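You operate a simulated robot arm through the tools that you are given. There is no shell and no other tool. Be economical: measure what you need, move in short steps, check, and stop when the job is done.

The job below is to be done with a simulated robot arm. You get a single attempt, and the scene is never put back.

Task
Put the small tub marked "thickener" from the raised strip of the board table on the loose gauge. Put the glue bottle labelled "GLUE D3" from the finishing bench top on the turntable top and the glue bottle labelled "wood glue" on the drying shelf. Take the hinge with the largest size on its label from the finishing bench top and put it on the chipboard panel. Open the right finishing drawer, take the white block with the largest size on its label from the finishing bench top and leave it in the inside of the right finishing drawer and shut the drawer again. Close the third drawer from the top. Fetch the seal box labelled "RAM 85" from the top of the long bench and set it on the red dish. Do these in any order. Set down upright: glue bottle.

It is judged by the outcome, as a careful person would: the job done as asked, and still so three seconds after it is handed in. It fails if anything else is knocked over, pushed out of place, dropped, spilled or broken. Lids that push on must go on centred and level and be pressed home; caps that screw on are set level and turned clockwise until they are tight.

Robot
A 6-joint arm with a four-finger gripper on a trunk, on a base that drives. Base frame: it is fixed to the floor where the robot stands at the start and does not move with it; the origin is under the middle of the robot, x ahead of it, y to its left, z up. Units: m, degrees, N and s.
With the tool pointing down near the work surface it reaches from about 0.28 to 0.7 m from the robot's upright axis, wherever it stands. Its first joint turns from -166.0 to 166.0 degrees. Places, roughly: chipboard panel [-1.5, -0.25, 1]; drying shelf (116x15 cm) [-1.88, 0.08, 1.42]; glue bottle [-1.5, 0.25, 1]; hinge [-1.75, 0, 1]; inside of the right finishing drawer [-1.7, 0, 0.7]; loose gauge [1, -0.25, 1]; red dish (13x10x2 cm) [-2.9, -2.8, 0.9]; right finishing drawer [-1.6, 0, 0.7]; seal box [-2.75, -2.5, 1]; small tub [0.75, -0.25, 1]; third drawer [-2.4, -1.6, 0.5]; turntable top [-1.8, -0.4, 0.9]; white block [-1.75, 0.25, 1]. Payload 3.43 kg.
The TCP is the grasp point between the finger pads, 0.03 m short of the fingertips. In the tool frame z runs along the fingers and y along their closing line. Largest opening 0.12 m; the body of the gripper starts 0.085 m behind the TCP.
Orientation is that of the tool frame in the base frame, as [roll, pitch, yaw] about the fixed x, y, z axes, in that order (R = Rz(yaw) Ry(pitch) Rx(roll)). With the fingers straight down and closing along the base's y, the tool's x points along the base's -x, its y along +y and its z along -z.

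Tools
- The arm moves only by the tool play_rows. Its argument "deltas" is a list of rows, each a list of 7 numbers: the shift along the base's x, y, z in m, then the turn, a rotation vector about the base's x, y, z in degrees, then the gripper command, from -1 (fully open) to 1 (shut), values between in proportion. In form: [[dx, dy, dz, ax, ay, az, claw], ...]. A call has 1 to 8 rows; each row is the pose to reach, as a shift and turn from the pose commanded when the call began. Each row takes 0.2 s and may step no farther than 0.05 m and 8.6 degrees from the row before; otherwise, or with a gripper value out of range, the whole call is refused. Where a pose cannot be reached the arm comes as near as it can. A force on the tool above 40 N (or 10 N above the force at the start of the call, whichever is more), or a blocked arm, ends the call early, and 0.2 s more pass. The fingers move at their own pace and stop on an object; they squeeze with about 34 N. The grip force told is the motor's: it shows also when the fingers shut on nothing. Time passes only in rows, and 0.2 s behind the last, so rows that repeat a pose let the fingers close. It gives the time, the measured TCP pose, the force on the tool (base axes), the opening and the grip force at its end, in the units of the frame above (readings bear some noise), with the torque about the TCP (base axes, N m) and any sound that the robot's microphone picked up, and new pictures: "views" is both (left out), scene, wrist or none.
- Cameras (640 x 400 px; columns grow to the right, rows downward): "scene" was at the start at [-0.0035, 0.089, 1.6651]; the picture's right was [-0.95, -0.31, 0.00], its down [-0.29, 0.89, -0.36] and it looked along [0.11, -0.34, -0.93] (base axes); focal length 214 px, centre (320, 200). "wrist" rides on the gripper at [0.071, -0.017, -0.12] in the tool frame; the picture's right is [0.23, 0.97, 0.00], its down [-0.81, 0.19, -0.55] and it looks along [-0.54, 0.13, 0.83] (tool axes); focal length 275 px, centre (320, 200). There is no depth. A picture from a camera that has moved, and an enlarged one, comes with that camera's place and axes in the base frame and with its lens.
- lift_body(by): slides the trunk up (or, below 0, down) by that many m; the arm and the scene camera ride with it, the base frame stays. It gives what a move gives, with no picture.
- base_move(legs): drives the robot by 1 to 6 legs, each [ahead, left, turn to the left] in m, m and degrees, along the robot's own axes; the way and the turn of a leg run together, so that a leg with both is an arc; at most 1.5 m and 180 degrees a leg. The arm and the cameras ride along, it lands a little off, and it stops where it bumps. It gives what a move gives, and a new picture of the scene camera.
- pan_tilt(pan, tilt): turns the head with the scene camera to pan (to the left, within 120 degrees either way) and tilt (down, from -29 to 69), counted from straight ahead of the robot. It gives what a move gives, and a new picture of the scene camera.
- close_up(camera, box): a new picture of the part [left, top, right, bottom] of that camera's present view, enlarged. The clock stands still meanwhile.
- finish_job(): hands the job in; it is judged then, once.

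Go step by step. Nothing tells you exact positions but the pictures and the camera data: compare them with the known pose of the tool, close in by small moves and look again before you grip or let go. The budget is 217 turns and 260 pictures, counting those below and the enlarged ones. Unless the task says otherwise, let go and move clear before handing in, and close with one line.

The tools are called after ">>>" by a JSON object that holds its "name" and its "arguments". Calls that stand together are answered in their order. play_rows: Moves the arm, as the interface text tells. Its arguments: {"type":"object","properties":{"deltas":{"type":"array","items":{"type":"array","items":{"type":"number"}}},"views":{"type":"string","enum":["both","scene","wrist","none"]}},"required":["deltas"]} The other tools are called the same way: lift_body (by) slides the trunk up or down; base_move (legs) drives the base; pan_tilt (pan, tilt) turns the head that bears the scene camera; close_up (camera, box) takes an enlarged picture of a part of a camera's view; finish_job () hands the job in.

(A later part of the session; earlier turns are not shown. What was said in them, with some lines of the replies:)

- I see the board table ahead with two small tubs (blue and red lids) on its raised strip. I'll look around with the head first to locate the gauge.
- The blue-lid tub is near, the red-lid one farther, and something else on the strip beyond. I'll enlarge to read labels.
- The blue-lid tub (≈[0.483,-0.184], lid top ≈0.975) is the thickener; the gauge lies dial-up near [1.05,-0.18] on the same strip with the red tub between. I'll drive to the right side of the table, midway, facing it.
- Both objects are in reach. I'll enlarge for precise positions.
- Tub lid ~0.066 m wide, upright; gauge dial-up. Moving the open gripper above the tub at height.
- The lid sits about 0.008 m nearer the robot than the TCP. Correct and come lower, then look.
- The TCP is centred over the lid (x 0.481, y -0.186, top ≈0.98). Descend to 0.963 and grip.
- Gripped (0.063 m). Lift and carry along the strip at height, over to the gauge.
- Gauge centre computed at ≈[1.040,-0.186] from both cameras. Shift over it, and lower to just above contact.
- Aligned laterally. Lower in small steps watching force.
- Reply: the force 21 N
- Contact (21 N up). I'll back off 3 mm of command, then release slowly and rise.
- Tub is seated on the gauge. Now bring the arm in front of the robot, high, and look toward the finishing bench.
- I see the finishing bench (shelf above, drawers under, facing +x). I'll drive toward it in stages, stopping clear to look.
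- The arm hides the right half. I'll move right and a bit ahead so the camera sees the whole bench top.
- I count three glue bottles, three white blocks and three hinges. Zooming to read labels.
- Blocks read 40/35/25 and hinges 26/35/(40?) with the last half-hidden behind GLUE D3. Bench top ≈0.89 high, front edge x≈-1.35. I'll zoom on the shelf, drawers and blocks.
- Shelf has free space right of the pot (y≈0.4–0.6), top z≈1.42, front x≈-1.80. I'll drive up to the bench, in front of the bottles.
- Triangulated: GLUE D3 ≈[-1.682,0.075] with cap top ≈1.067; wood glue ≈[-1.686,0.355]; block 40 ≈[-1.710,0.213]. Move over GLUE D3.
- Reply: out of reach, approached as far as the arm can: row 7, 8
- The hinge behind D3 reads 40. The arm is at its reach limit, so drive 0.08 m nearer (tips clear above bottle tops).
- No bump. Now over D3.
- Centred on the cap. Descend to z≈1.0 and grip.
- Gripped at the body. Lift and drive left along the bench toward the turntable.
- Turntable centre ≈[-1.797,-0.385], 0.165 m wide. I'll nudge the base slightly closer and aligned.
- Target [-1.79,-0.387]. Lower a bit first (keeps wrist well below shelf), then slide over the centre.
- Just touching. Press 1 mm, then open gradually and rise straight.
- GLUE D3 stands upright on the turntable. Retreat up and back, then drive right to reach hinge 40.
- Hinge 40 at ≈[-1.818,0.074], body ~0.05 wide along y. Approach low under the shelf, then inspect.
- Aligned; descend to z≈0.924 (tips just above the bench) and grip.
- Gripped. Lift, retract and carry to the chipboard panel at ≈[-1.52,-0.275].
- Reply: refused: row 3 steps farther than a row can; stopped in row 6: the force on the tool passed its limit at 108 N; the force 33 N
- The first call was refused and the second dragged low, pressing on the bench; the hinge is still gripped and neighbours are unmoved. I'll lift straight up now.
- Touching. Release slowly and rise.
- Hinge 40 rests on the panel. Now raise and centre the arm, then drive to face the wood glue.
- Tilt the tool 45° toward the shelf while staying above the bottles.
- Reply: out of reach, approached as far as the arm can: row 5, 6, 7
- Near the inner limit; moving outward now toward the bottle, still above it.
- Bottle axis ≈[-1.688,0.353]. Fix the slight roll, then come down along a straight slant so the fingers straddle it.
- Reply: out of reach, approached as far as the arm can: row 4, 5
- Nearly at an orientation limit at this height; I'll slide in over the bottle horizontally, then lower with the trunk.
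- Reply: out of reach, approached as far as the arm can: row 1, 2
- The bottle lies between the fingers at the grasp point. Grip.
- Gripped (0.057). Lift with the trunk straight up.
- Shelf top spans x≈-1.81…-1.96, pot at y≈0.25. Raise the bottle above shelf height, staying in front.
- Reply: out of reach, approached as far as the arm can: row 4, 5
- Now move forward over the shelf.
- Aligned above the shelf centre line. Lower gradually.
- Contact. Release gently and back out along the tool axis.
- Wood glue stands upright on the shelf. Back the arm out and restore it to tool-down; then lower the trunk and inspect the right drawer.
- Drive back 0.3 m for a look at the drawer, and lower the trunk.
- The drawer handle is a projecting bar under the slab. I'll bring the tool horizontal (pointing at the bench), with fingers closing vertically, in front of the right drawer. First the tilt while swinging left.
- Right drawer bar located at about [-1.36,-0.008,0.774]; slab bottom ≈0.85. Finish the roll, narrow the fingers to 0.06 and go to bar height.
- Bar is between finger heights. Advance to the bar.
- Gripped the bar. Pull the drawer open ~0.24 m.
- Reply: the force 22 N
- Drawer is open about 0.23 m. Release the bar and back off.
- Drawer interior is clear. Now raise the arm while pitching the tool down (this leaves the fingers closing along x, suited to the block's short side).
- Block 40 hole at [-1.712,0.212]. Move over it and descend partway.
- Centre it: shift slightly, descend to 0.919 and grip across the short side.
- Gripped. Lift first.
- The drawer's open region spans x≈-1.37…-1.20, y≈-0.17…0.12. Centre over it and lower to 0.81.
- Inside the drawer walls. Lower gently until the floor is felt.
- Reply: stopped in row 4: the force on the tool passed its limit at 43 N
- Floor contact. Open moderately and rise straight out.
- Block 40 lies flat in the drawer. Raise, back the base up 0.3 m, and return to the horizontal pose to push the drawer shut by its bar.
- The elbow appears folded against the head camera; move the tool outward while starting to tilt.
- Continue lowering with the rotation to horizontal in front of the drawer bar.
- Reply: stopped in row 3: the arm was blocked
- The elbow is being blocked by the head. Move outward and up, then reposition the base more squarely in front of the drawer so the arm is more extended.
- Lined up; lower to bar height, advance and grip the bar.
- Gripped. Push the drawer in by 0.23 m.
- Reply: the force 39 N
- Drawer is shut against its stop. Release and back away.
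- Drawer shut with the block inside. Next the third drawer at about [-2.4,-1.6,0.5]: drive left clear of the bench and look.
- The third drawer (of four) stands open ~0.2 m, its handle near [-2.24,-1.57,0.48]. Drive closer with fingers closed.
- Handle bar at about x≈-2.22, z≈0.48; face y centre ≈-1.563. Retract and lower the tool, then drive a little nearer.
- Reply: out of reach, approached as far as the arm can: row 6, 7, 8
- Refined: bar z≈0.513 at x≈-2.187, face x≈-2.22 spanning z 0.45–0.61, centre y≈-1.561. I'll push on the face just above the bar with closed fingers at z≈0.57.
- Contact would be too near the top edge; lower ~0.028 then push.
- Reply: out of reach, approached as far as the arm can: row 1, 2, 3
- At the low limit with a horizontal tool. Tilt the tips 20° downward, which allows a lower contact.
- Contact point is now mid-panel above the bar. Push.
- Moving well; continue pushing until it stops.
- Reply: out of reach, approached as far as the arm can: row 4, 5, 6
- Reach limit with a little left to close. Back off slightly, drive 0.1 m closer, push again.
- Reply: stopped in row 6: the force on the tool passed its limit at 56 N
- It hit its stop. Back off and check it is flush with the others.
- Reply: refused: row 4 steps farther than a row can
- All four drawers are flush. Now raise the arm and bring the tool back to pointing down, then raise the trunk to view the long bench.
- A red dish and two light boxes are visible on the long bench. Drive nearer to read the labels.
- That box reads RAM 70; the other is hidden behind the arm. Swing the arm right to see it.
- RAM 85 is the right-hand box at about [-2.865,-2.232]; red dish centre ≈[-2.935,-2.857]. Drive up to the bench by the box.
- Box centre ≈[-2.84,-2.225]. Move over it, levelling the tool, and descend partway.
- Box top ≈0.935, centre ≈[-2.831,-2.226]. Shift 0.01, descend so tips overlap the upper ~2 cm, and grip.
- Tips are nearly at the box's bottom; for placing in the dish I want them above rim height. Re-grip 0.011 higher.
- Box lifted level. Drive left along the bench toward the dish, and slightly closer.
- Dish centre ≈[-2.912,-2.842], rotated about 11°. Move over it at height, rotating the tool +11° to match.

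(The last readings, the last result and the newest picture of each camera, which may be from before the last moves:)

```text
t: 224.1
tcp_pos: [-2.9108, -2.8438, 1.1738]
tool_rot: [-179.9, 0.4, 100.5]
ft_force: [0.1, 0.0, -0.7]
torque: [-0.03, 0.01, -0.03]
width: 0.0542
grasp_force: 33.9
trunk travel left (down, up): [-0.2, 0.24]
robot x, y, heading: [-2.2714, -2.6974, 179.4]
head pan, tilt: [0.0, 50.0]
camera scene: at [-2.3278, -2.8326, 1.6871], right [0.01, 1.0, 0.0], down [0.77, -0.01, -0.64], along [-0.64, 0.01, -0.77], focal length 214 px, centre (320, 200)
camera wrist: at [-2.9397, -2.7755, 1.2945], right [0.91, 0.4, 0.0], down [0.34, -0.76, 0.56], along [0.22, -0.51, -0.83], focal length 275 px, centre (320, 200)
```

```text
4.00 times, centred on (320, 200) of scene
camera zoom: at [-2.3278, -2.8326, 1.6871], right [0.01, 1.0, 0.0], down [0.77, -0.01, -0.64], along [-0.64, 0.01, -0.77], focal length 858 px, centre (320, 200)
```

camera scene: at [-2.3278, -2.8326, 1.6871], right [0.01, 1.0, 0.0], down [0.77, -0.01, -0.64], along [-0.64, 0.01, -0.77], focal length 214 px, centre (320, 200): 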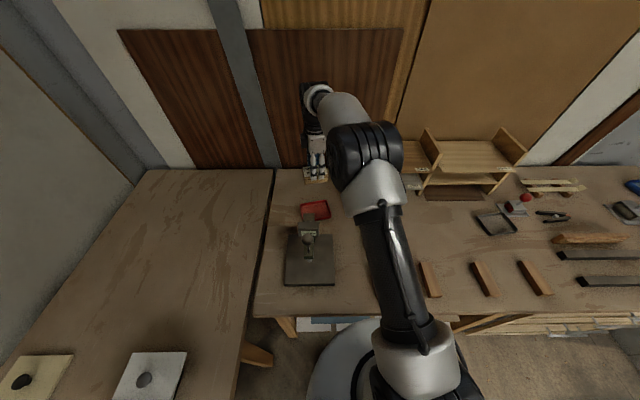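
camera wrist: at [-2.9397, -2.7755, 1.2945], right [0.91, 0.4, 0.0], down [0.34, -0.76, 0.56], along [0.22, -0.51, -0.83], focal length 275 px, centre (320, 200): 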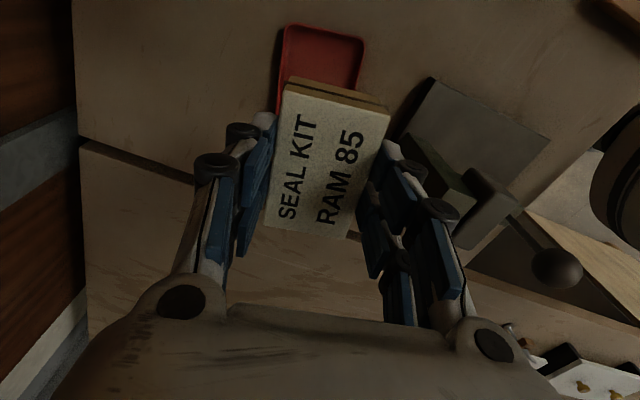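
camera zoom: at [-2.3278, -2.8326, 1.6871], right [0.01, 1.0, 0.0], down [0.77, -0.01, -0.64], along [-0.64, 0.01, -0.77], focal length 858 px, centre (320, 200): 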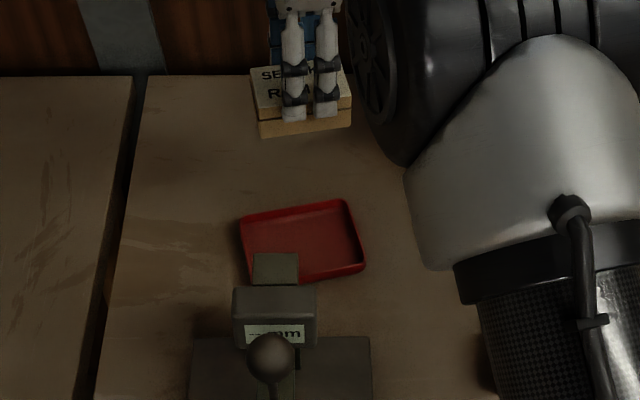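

Small correction and lower toward the dish.

>>> {"name": "play_rows", "arguments": {"deltas": [[-0.004, -0.002, -0.04, 0, 0, 0, 1], [-0.007, -0.003, -0.08, 0, 0, 0, 1], [-0.007, -0.003, -0.12, 0, 0, 0, 1], [-0.007, -0.003, -0.16, 0, 0, 0, 1], [-0.007, -0.003, -0.18, 0, 0, 0, 1], [-0.007, -0.003, -0.18, 0, 0, 0, 1]]}}

>>> {"name": "close_up", "arguments": {"camera": "scene", "box": [270, 160, 370, 240]}}

```text
t: 225.5
tcp_pos: [-2.9162, -2.8466, 0.9932]
tool_rot: [-180.0, 0.4, 100.6]
ft_force: [0.6, 0.5, -1.2]
torque: [0.03, 0.0, 0.01]
width: 0.0544
grasp_force: 33.9
trunk travel left (down, up): [-0.2, 0.24]
robot x, y, heading: [-2.2663, -2.697, 179.1]
head pan, tilt: [0.0, 50.0]
camera scene: at [-2.3278, -2.8334, 1.6871], right [0.01, 1.0, 0.0], down [0.77, -0.01, -0.64], along [-0.64, 0.01, -0.77], focal length 214 px, centre (320, 200)
camera wrist: at [-2.9449, -2.7793, 1.1128], right [0.91, 0.4, 0.0], down [0.34, -0.76, 0.56], along [0.22, -0.51, -0.83], focal length 275 px, centre (320, 200)
```

scene: 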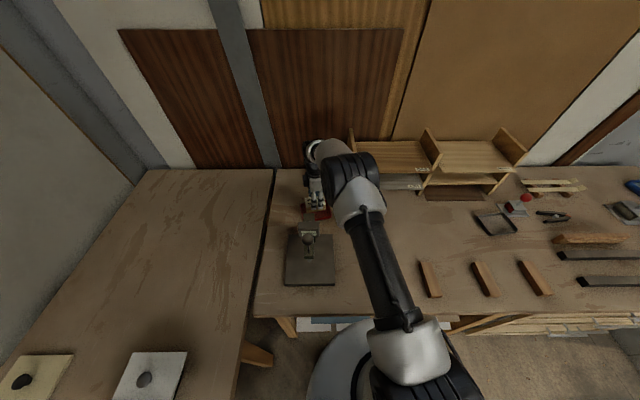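
wrist: 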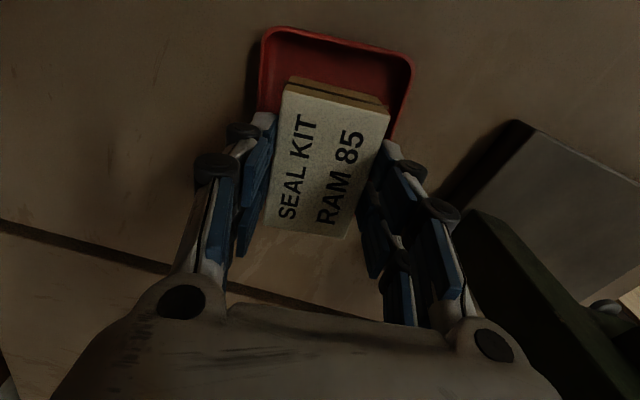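

```text
5.00 times, centred on (320, 200) of scene
camera zoom: at [-2.3278, -2.8334, 1.6871], right [0.01, 1.0, 0.0], down [0.77, -0.01, -0.64], along [-0.64, 0.01, -0.77], focal length 1072 px, centre (320, 200)
```

zoom: 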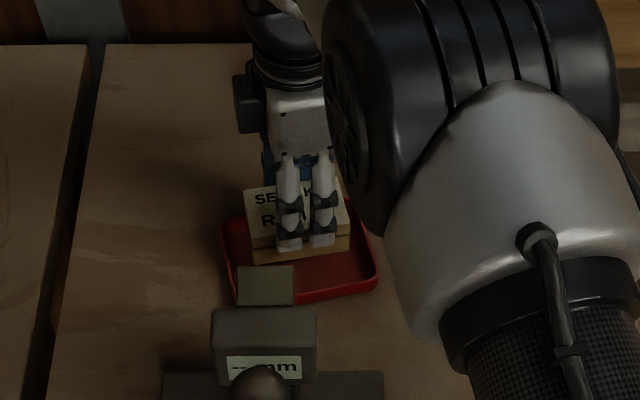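

Box is centred over the dish and aligned. Lower carefully.

>>> {"name": "play_rows", "arguments": {"deltas": [[-0.001, -0.004, -0.015, 0, 0, 0, 1], [-0.001, -0.004, -0.028, 0, 0, 0, 1], [-0.001, -0.004, -0.034, 0, 0, 0, 1], [-0.001, -0.004, -0.038, 0, 0, 0, 1], [-0.001, -0.004, -0.038, 0, 0, 0, 1]], "views": "wrist"}}

>>> {"name": "close_up", "arguments": {"camera": "scene", "box": [290, 180, 350, 230]}}

```text
t: 226.7
tcp_pos: [-2.9182, -2.8522, 0.9593]
tool_rot: [-179.8, 0.4, 100.7]
ft_force: [1.2, -0.6, 20.7]
torque: [0.05, -0.2, 0.03]
width: 0.0543
grasp_force: 34.4
trunk travel left (down, up): [-0.2, 0.24]
robot x, y, heading: [-2.2731, -2.6981, 179.2]
head pan, tilt: [0.0, 50.0]
camera wrist: at [-2.9462, -2.784, 1.0795], right [0.91, 0.4, -0.01], down [0.34, -0.76, 0.56], along [0.22, -0.51, -0.83], focal length 275 px, centre (320, 200)
```

wrist: 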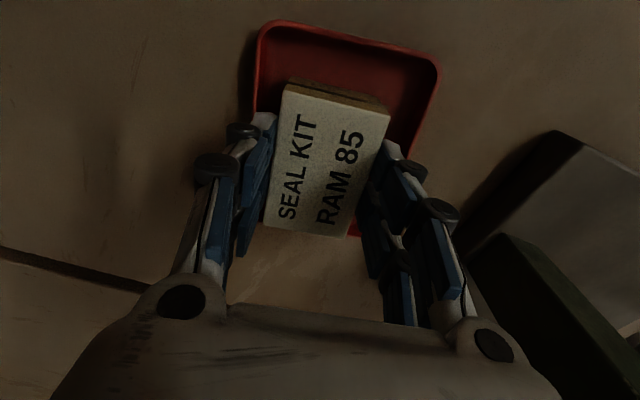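

```text
8.00 times, centred on (320, 205) of scene
camera zoom: at [-2.3254, -2.8329, 1.6874], right [0.01, 1.0, 0.0], down [0.77, -0.01, -0.64], along [-0.64, 0.01, -0.77], focal length 1716 px, centre (320, 160)
```

zoom: 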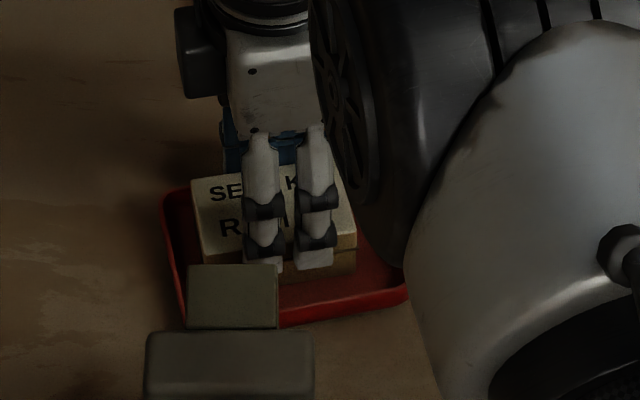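

Contact with the dish floor; box sits within the rim. Release with a small opening and rise.

>>> {"name": "play_rows", "arguments": {"deltas": [[0, 0, 0.002, 0, 0, 0, 1], [0, 0, 0.002, 0, 0, 0, 0.05], [0, 0, 0.002, 0, 0, 0, -0.1], [0, 0, 0.003, 0, 0, 0, -0.1], [0, 0, 0.02, 0, 0, 0, -0.1], [0, 0, 0.06, 0, 0, 0, -0.2], [0, 0, 0.1, 0, 0, 0, -0.5], [0, 0, 0.15, 0, 0, 0, -0.5]]}}

>>> {"name": "close_up", "arguments": {"camera": "scene", "box": [270, 160, 370, 240]}}

```text
t: 228.5
tcp_pos: [-2.9169, -2.85, 1.1051]
tool_rot: [-180.0, 0.4, 100.5]
ft_force: [0.0, 0.0, -1.0]
torque: [-0.02, 0.0, -0.02]
width: 0.09
grasp_force: 0.5
trunk travel left (down, up): [-0.2, 0.24]
robot x, y, heading: [-2.2704, -2.6973, 179.2]
head pan, tilt: [0.0, 50.0]
camera scene: at [-2.3268, -2.8329, 1.6872], right [0.01, 1.0, 0.0], down [0.77, -0.01, -0.64], along [-0.64, 0.01, -0.77], focal length 214 px, centre (320, 200)
camera wrist: at [-2.9456, -2.781, 1.2263], right [0.91, 0.4, 0.0], down [0.34, -0.76, 0.56], along [0.23, -0.51, -0.83], focal length 275 px, centre (320, 200)
```

scene: 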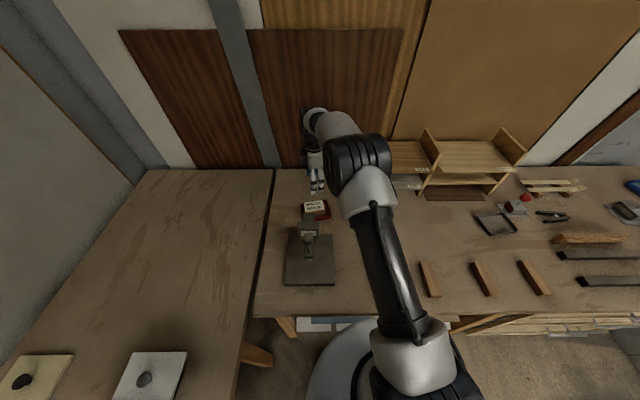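
wrist: 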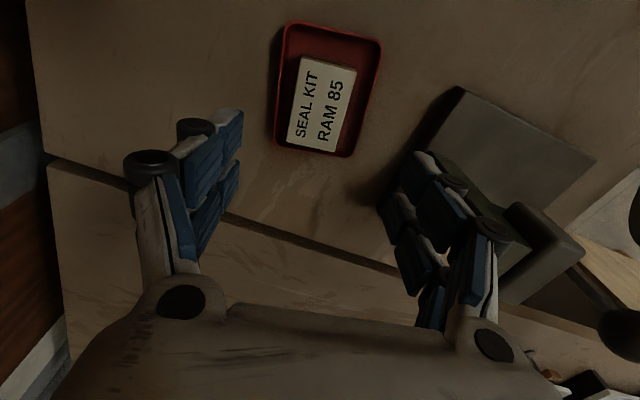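

```text
5.00 times, centred on (320, 200) of scene
camera zoom: at [-2.3268, -2.8329, 1.6872], right [0.01, 1.0, 0.0], down [0.77, -0.01, -0.64], along [-0.64, 0.01, -0.77], focal length 1072 px, centre (320, 200)
```

zoom: 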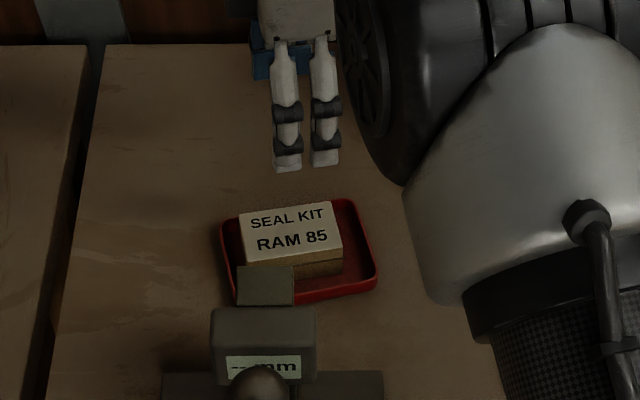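

RAM 85 lies flat in the red dish. Move the arm clear upward and back, then back the base away and do a final check.

>>> {"name": "play_rows", "arguments": {"deltas": [[0, 0.02, 0.04, 0, 0, 0, -0.5], [0.02, 0.05, 0.07, 0, 0, 0, -0.5], [0.06, 0.07, 0.09, 0, 0, 0, -0.5], [0.1, 0.09, 0.1, 0, 0, 0, -0.5], [0.14, 0.1, 0.1, 0, 0, 0, -0.5], [0.18, 0.1, 0.1, 0, 0, 0, -0.5]], "views": "none"}}

>>> {"name": "base_move", "arguments": {"legs": [[-0.5, 0, 0]]}}

>>> {"name": "pan_tilt", "arguments": {"pan": -60, "tilt": 25}}

```text
t: 229.9
tcp_pos: [-2.7374, -2.7502, 1.205]
tool_rot: [-179.9, 0.4, 100.6]
ft_force: [0.2, 0.4, 0.0]
torque: [0.0, 0.04, 0.01]
width: 0.0899
grasp_force: 0.0
trunk travel left (down, up): [-0.2, 0.24]
robot x, y, heading: [-2.2684, -2.6998, 179.2]
head pan, tilt: [0.0, 50.0]
```

```text
t: 232.8
tcp_pos: [-2.244, -2.7573, 1.2051]
tool_rot: [180.0, 0.4, 100.6]
ft_force: [-0.1, -0.4, 0.6]
torque: [0.0, 0.02, 0.0]
width: 0.0901
grasp_force: 0.1
trunk travel left (down, up): [-0.2, 0.24]
robot x, y, heading: [-1.7717, -2.7045, 179.5]
head pan, tilt: [0.0, 50.0]
camera scene: at [-1.8317, -2.839, 1.6871], right [0.01, 1.0, 0.0], down [0.77, -0.01, -0.64], along [-0.64, 0.01, -0.77], focal length 214 px, centre (320, 200)
```

scene: 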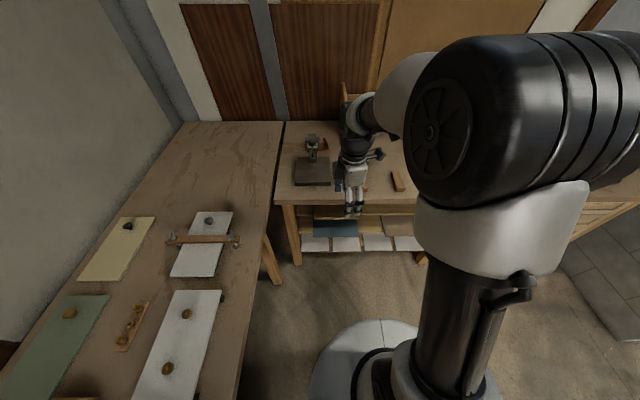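

```text
t: 234.1
tcp_pos: [-2.2445, -2.7566, 1.204]
tool_rot: [179.9, 0.3, 100.7]
ft_force: [-0.1, -0.2, 0.8]
torque: [-0.02, 0.04, -0.01]
width: 0.0899
grasp_force: 0.0
trunk travel left (down, up): [-0.2, 0.24]
robot x, y, heading: [-1.7702, -2.7003, 179.6]
head pan, tilt: [-60.0, 25.0]
camera scene: at [-1.8007, -2.7596, 1.7245], right [0.87, 0.49, 0.0], down [0.21, -0.37, -0.91], along [-0.45, 0.79, -0.42], focal length 214 px, centre (320, 200)
```

scene: 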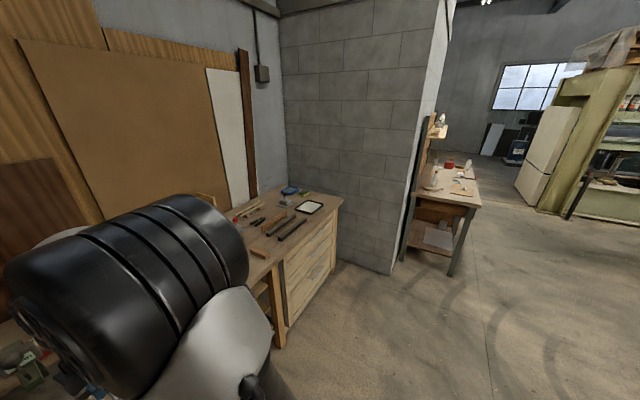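

The drawers are flush and the bottles, hinge, block and boxes are all where the task wants them. The arm is clear, so I'm handing in.

>>> {"name": "finish_job", "arguments": {}}

```text
The job is handed in.
```

All the listed moves are done and handed in: tub on the gauge, both glue bottles standing upright, hinge 40 on the panel, block 40 in the shut right drawer, third drawer closed, and RAM 85 in the red dish. While I carried hinge 40, one move dragged low and pressed it against the bench top at about 108 N. It stayed in the grip, and the items beside it did not move.
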